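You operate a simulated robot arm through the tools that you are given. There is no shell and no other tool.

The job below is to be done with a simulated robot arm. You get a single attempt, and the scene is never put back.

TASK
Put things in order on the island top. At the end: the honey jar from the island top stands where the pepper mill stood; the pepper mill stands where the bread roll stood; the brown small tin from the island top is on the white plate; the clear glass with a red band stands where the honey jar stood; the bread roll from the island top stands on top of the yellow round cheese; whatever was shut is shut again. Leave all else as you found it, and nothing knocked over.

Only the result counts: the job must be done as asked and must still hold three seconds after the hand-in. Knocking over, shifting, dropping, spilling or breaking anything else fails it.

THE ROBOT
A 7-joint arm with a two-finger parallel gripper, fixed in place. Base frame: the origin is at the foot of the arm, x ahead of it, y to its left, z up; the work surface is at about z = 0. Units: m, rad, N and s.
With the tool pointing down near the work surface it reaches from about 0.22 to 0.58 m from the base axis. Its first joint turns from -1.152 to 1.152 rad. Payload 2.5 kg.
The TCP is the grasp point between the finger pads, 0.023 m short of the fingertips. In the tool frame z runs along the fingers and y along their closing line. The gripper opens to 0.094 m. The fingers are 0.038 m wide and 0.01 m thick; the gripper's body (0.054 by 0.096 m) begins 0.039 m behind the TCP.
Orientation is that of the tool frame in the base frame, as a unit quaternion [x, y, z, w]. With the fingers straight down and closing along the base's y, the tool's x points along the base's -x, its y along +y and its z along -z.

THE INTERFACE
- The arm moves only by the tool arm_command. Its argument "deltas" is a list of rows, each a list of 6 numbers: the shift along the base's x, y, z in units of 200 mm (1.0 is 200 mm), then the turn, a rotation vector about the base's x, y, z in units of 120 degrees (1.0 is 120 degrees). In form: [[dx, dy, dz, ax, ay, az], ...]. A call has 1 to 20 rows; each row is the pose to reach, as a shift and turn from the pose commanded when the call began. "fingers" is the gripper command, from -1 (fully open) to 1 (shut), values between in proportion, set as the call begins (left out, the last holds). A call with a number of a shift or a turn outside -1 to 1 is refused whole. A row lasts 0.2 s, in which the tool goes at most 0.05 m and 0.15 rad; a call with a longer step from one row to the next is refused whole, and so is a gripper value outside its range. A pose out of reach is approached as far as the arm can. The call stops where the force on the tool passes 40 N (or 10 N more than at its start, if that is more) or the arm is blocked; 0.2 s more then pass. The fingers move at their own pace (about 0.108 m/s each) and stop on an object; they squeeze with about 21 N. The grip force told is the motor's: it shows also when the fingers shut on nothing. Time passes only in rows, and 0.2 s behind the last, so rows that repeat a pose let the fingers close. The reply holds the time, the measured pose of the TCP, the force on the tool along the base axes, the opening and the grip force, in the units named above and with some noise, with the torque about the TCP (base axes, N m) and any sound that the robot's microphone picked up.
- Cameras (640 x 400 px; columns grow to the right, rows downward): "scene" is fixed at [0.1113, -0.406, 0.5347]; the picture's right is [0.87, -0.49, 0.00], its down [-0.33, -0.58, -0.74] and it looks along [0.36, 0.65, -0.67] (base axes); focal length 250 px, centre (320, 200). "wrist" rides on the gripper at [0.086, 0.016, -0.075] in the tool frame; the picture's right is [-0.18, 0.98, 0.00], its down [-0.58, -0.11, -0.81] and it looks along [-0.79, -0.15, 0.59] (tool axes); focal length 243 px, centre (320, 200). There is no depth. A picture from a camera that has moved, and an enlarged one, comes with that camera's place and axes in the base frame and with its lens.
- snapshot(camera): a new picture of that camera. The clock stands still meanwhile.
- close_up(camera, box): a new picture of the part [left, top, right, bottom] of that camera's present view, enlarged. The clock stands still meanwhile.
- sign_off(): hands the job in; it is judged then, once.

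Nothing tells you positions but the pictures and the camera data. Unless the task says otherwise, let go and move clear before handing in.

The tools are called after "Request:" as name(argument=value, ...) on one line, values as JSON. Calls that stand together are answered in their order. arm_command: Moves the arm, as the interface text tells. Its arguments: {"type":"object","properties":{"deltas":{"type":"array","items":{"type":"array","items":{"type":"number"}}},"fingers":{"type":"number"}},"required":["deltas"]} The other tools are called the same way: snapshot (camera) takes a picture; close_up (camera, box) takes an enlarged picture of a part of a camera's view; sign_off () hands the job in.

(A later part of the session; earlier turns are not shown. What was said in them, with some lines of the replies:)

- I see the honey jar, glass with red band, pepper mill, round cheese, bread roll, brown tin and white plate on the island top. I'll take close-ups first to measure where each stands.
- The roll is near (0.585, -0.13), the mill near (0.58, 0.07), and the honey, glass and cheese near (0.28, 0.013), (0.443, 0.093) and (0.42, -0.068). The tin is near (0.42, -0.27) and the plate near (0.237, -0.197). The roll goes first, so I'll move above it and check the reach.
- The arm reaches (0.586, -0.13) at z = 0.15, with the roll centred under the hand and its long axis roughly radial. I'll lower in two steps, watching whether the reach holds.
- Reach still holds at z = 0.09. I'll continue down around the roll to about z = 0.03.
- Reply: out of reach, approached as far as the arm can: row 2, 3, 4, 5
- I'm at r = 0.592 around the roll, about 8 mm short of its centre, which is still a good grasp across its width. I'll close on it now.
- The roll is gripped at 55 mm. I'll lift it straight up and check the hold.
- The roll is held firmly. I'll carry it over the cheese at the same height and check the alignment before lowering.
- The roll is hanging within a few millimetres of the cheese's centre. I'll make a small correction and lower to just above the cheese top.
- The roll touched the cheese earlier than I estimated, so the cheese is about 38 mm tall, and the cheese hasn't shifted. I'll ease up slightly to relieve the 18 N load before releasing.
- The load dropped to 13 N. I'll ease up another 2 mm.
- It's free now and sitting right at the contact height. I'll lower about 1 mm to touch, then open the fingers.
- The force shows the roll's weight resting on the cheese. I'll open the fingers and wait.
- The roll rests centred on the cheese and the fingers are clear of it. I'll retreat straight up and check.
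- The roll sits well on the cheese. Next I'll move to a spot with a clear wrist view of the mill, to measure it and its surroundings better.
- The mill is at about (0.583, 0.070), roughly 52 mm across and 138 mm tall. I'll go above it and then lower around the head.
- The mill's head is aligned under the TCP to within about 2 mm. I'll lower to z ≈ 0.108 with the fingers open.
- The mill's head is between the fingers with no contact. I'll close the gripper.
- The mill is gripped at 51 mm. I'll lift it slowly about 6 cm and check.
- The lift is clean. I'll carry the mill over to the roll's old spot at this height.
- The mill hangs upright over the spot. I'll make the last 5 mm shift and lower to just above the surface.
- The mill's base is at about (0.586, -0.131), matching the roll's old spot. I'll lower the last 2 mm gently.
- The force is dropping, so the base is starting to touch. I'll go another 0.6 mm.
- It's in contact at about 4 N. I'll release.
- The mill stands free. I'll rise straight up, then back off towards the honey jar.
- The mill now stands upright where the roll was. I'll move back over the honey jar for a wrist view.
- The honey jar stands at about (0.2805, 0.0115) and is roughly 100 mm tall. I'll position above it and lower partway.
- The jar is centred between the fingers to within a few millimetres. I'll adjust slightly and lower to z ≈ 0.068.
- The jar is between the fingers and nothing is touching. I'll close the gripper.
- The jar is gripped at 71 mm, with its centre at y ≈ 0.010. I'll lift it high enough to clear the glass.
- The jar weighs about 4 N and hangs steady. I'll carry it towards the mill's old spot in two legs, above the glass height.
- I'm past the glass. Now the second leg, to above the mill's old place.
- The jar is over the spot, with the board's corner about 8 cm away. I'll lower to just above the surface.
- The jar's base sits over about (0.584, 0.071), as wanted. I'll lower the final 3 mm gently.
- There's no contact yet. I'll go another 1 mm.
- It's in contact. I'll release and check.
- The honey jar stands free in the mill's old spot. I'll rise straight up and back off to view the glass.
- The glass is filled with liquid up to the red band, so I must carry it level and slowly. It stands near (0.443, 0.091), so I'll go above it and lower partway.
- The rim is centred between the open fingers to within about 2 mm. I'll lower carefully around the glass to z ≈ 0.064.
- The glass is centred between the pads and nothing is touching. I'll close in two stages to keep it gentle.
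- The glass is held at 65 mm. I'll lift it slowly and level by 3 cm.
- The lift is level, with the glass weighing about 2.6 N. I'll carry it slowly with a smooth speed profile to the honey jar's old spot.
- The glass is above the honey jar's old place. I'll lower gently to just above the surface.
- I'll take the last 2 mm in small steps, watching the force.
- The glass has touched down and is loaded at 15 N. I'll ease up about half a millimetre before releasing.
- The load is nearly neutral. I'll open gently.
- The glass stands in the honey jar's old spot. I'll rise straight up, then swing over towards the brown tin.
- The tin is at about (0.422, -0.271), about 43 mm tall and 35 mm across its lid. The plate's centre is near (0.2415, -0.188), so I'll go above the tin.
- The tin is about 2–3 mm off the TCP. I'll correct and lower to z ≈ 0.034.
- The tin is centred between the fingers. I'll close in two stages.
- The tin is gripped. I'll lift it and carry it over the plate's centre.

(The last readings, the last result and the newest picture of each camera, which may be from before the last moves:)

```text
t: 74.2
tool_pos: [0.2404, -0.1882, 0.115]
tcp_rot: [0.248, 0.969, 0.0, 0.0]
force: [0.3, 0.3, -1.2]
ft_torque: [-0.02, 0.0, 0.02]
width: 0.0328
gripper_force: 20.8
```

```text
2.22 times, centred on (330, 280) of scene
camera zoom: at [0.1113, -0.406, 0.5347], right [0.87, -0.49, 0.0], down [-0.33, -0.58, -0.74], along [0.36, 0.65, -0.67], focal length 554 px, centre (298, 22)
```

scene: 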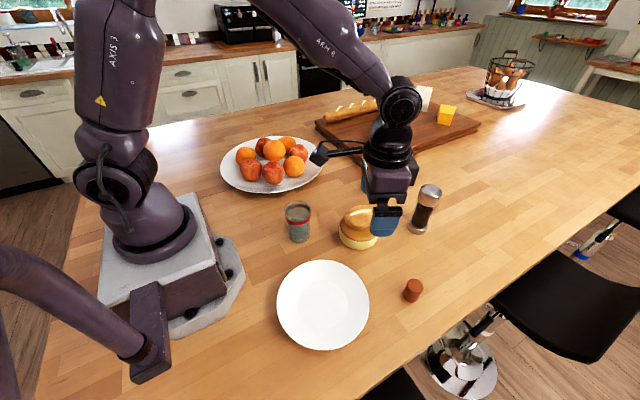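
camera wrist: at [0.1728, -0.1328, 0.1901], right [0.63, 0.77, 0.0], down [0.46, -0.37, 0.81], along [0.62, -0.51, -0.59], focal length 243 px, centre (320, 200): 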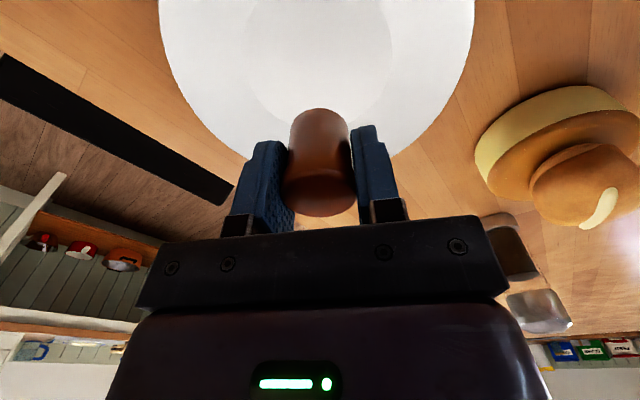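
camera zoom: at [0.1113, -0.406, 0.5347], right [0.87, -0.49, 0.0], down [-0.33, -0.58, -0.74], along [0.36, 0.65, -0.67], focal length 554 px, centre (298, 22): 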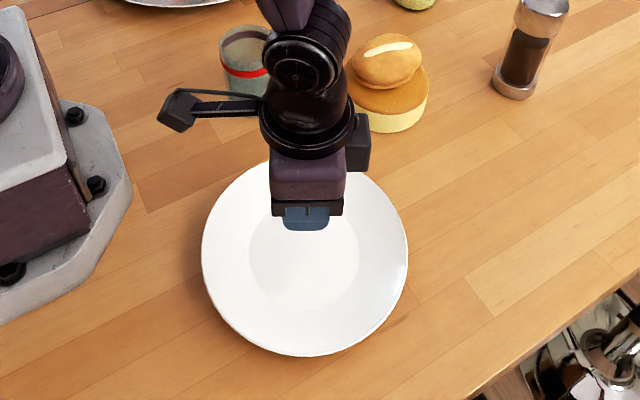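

The tin is over the plate's well. I'll lower to just above the plate surface.

Request:
arm_command(deltas=[[0.01, -0.01, -0.06, 0, 0, 0], [0.01, -0.01, -0.15, 0, 0, 0], [0.01, -0.01, -0.23, 0, 0, 0], [0.01, -0.01, -0.29, 0, 0, 0], [0.01, -0.01, -0.325, 0, 0, 0], [0.01, -0.01, -0.325, 0, 0, 0]])

Request:
snapshot(camera="wrist")

Request:
close_up(camera="scene", box=[260, 230, 390, 360])

```text
t: 75.6
tool_pos: [0.2435, -0.1897, 0.0508]
tcp_rot: [0.248, 0.969, 0.0, 0.0]
force: [0.0, -0.3, -0.3]
ft_torque: [0.03, 0.0, 0.03]
width: 0.0329
gripper_force: 21.0
```

```text
taken
camera wrist: at [0.175, -0.135, 0.1251], right [0.63, 0.77, 0.0], down [0.46, -0.37, 0.81], along [0.62, -0.51, -0.59], focal length 243 px, centre (320, 200)
```

wrist: 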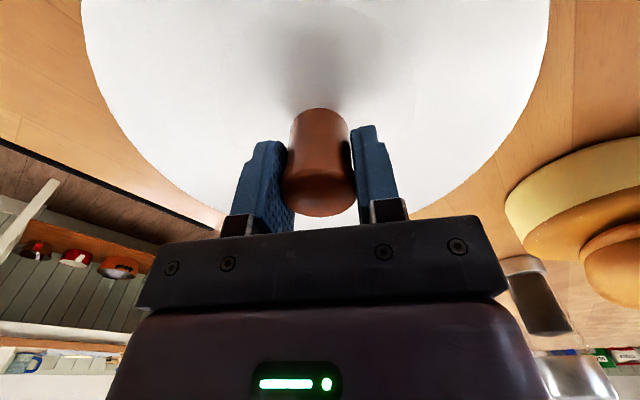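

```text
3.08 times, centred on (325, 295) of scene
camera zoom: at [0.1113, -0.406, 0.5347], right [0.87, -0.49, 0.0], down [-0.33, -0.58, -0.74], along [0.36, 0.65, -0.67], focal length 768 px, centre (305, -92)
```

zoom: 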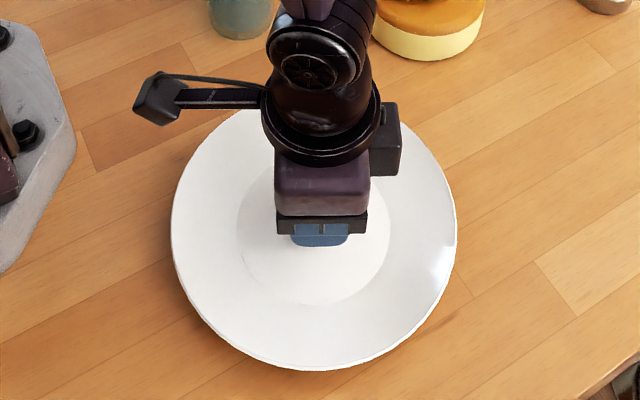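

There's no contact yet, so I'll continue in small steps.

Request:
arm_command(deltas=[[0, 0, -0.005, 0, 0, 0], [0, 0, -0.01, 0, 0, 0], [0, 0, -0.01, 0, 0, 0]])

Request:
arm_command(deltas=[[0, 0, -0.005, 0, 0, 0], [0, 0, -0.0075, 0, 0, 0], [0, 0, -0.0075, 0, 0, 0]])

```text
t: 76.4
tool_pos: [0.2427, -0.1904, 0.0469]
tcp_rot: [0.247, 0.969, 0.001, 0.0]
force: [-0.2, 0.3, -0.8]
ft_torque: [-0.02, -0.01, -0.03]
width: 0.0328
gripper_force: 21.3
```

```text
t: 77.2
tool_pos: [0.2438, -0.1904, 0.0466]
tcp_rot: [0.247, 0.969, 0.0, 0.0]
force: [0.5, -0.3, -0.5]
ft_torque: [0.02, -0.02, 0.0]
width: 0.033
gripper_force: 21.2
```

Request:
arm_command(deltas=[[0, 0, -0.004, 0, 0, 0], [0, 0, -0.0075, 0, 0, 0], [0, 0, -0.0075, 0, 0, 0]])

Request:
close_up(camera="wrist", box=[240, 60, 420, 230])

```text
t: 78.0
tool_pos: [0.2437, -0.1911, 0.0441]
tcp_rot: [0.247, 0.969, 0.0, 0.0]
force: [0.6, 0.4, -0.2]
ft_torque: [-0.01, 0.01, 0.03]
width: 0.0332
gripper_force: 21.4
```

```text
2.35 times, centred on (330, 145) of wrist
camera zoom: at [0.1751, -0.1349, 0.1198], right [0.63, 0.77, 0.0], down [0.46, -0.37, 0.81], along [0.62, -0.51, -0.59], focal length 571 px, centre (296, 329)
```

zoom: 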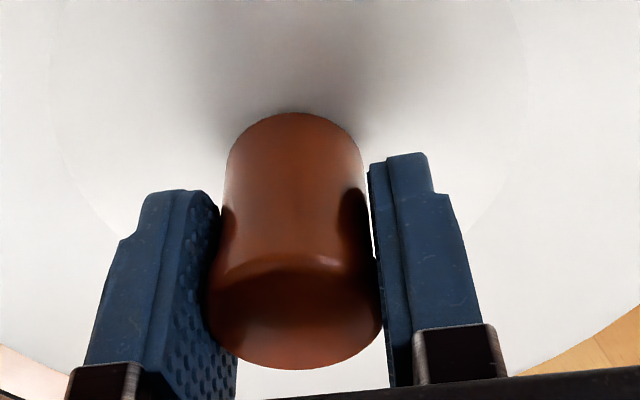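

Request:
arm_command(deltas=[[0, 0, -0.004, 0, 0, 0], [0, 0, -0.0075, 0, 0, 0], [0, 0, -0.0075, 0, 0, 0]])

Request:
arm_command(deltas=[[0, 0, -0.003, 0, 0, 0], [0, 0, -0.005, 0, 0, 0], [0, 0, -0.005, 0, 0, 0]])

```text
t: 78.8
tool_pos: [0.243, -0.1909, 0.0441]
tcp_rot: [0.247, 0.969, 0.0, 0.0]
force: [-1.2, 0.3, 0.1]
ft_torque: [-0.03, 0.0, -0.02]
width: 0.0325
gripper_force: 20.5
```

```text
t: 79.6
tool_pos: [0.2442, -0.1901, 0.0425]
tcp_rot: [0.247, 0.969, 0.0, 0.0]
force: [-0.4, 0.2, -0.6]
ft_torque: [0.03, 0.0, 0.01]
width: 0.0327
gripper_force: 21.2
```

Request:
arm_command(deltas=[[0, 0, -0.003, 0, 0, 0], [0, 0, -0.005, 0, 0, 0], [0, 0, -0.005, 0, 0, 0]])

Request:
arm_command(deltas=[[0, 0, -0.003, 0, 0, 0], [0, 0, -0.005, 0, 0, 0], [0, 0, -0.005, 0, 0, 0]])

```text
t: 80.4
tool_pos: [0.2431, -0.1893, 0.0412]
tcp_rot: [0.247, 0.969, 0.001, -0.001]
force: [-0.6, 0.0, -0.6]
ft_torque: [0.02, -0.03, -0.01]
width: 0.0327
gripper_force: 20.5
```

```text
t: 81.2
tool_pos: [0.2438, -0.1916, 0.0412]
tcp_rot: [0.247, 0.969, 0.0, 0.0]
force: [0.3, -0.5, 3.5]
ft_torque: [0.03, 0.0, 0.03]
width: 0.0326
gripper_force: 20.9
```

The tin touches the plate with a light 4 N contact. I'll release it, opening only partway to stay clear of the plate's rim.

Request:
arm_command(deltas=[[0, 0, 0, 0, 0, 0], [0, 0, 0, 0, 0, 0]], fingers=0.1)

Request:
arm_command(deltas=[[0, 0, 0, 0, 0, 0], [0, 0, 0, 0, 0, 0]], fingers=-0.2)

Request:
snapshot(camera="wrist")

```text
t: 81.8
tool_pos: [0.2432, -0.1903, 0.0402]
tcp_rot: [0.247, 0.969, 0.0, 0.0]
force: [0.7, -0.4, -0.7]
ft_torque: [0.03, 0.0, 0.04]
width: 0.0424
gripper_force: 0.1
```

```text
t: 82.4
tool_pos: [0.2434, -0.1907, 0.041]
tcp_rot: [0.247, 0.969, 0.0, 0.0]
force: [-0.4, -0.3, -0.6]
ft_torque: [0.01, 0.03, -0.02]
width: 0.0562
gripper_force: 0.0
```

```text
taken
camera wrist: at [0.1751, -0.1347, 0.1156], right [0.63, 0.77, 0.0], down [0.46, -0.37, 0.81], along [0.62, -0.51, -0.59], focal length 243 px, centre (320, 200)
```

wrist: 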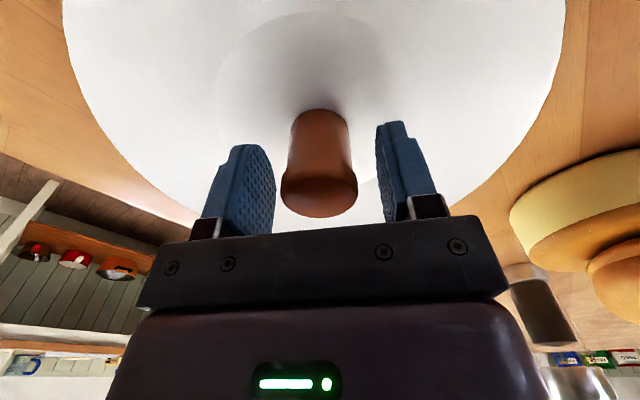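

The tin stands upright on the plate with both fingers clear. I'll rise straight up and move off to a neutral pose, then inspect everything.

Request:
arm_command(deltas=[[0, 0, 0.04, 0, 0, 0], [0, 0, 0.12, 0, 0, 0], [0, 0, 0.26, 0, 0, 0], [0, 0, 0.44, 0, 0, 0], [0, 0, 0.64, 0, 0, 0], [0, 0, 0.84, 0, 0, 0], [0.0, 0.0, 1.0, 0, 0, 0], [0.0, 0.0, 1.0, 0, 0, 0]])

Request:
snapshot(camera="scene")

Request:
close_up(camera="scene", box=[250, 150, 450, 350])

```text
t: 84.2
tool_pos: [0.2417, -0.1904, 0.2393]
tcp_rot: [0.247, 0.969, 0.0, 0.0]
force: [-0.2, 0.1, -0.2]
ft_torque: [-0.01, 0.01, 0.01]
width: 0.0565
gripper_force: 0.1
```

```text
taken
```

scene: 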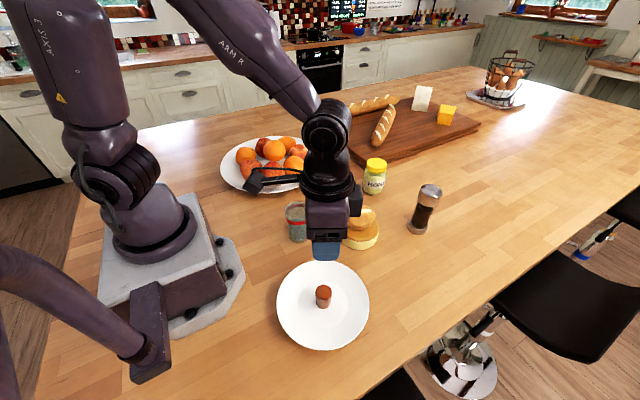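

```text
2.00 times, centred on (350, 250) of scene
camera zoom: at [0.1113, -0.406, 0.5347], right [0.87, -0.49, 0.0], down [-0.33, -0.58, -0.74], along [0.36, 0.65, -0.67], focal length 499 px, centre (260, 100)
```

zoom: 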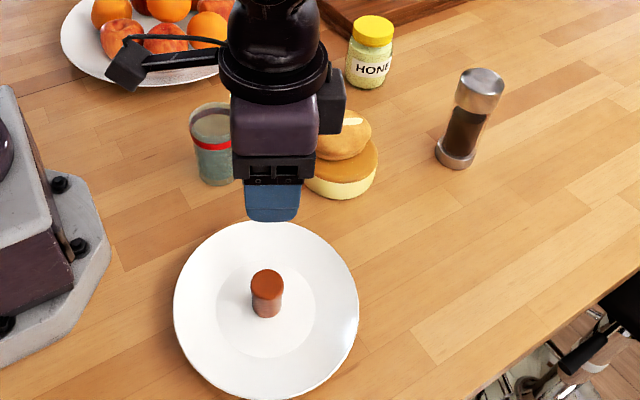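

The tin stands at the plate's centre. I'll move the arm back to about the starting pose for an unobstructed final check.

Request:
arm_command(deltas=[[0.05, 0.06, 0.08, 0, 0, 0.015], [0.15, 0.19, 0.18, 0, 0, 0.05], [0.27, 0.35, 0.26, 0, 0, 0.09], [0.4, 0.51, 0.32, 0, 0, 0.13], [0.53, 0.67, 0.345, 0, 0, 0.17], [0.65, 0.82, 0.345, 0, 0, 0.21], [0.73, 0.93, 0.345, 0, 0, 0.2387], [0.73, 0.93, 0.345, 0, 0, 0.2387]])

Request:
snapshot(camera="scene")

Request:
close_up(camera="scene", box=[270, 130, 450, 260])

Request:
close_up(camera="scene", box=[260, 240, 450, 360])

Request:
snapshot(camera="wrist")

```text
t: 86.0
tool_pos: [0.3893, -0.0038, 0.3085]
tcp_rot: [-0.001, 1.0, 0.0, 0.0]
force: [-0.7, 0.5, -0.8]
ft_torque: [-0.01, 0.01, -0.03]
width: 0.0565
gripper_force: 0.0
```

```text
taken
```

scene: 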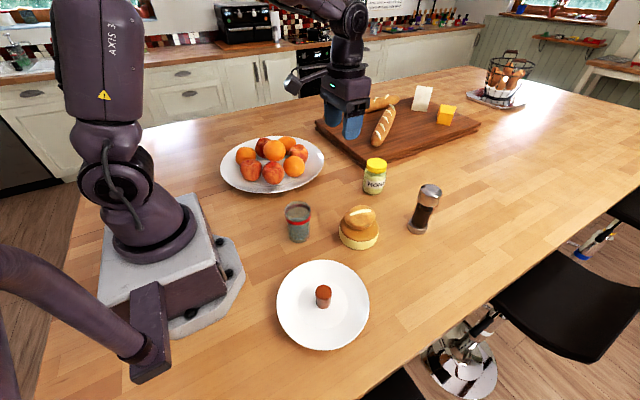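

```text
3.08 times, centred on (360, 195) of scene
camera zoom: at [0.1113, -0.406, 0.5347], right [0.87, -0.49, 0.0], down [-0.33, -0.58, -0.74], along [0.36, 0.65, -0.67], focal length 768 px, centre (197, 215)
```

zoom: 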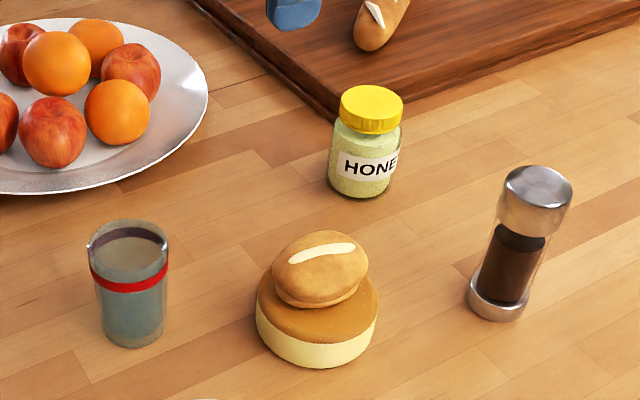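

```text
3.33 times, centred on (355, 300) of scene
camera zoom: at [0.1113, -0.406, 0.5347], right [0.87, -0.49, 0.0], down [-0.33, -0.58, -0.74], along [0.36, 0.65, -0.67], focal length 832 px, centre (203, -133)
```

zoom: 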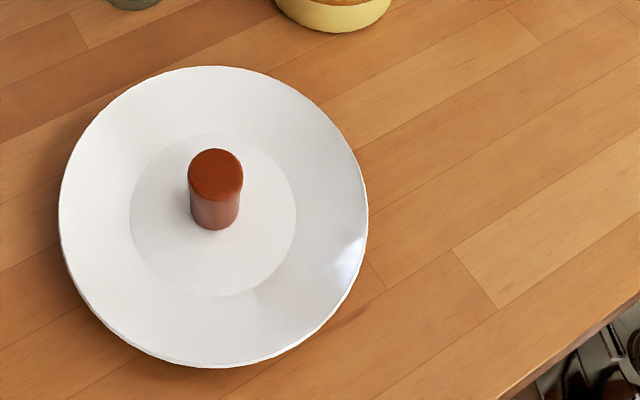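

```text
taken
camera wrist: at [0.3039, 0.0123, 0.3845], right [0.18, 0.98, 0.0], down [0.58, -0.11, 0.81], along [0.79, -0.15, -0.59], focal length 243 px, centre (320, 200)
```

wrist: 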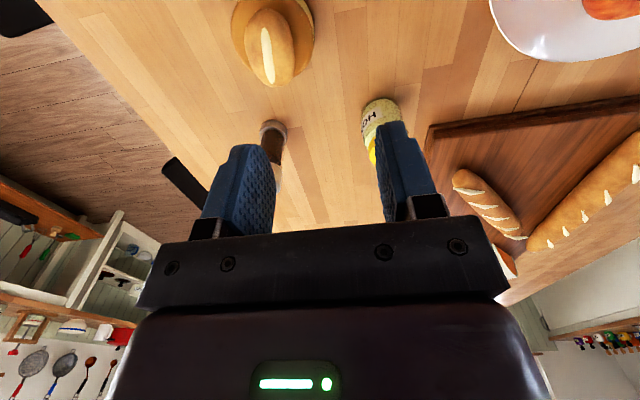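

Everything checks out in the final view. The honey jar stands at the mill's old spot, the mill at the roll's, and the glass at the honey jar's, upright and still full. The roll is on the cheese and the tin is on the plate. The cheese, plate and fruit dish haven't moved, and I never opened anything, so I'm handing in.

Request:
sign_off()

```text
The job is handed in.
```

The final pictures show the island top arranged as you asked, and I have handed the job in. I haven't been told the result of the judging.

- **Honey jar:** it stands where the pepper mill stood.
- **Pepper mill:** it stands where the bread roll stood.
- **Glass with the red band:** it stands where the honey jar stood. It was full of liquid, so I carried it level and slowly, and saw no spill.
- **Bread roll:** it rests on top of the yellow cheese.
- **Brown tin:** it stands upright near the middle of the white plate.

By my measurements from the pictures, the three swapped items are within about half a centimetre of the original spots. The cheese, plate and fruit dish show no movement, and nothing was knocked over. I never opened anything, so nothing needed shutting again. The arm has let go and is back near its starting position.
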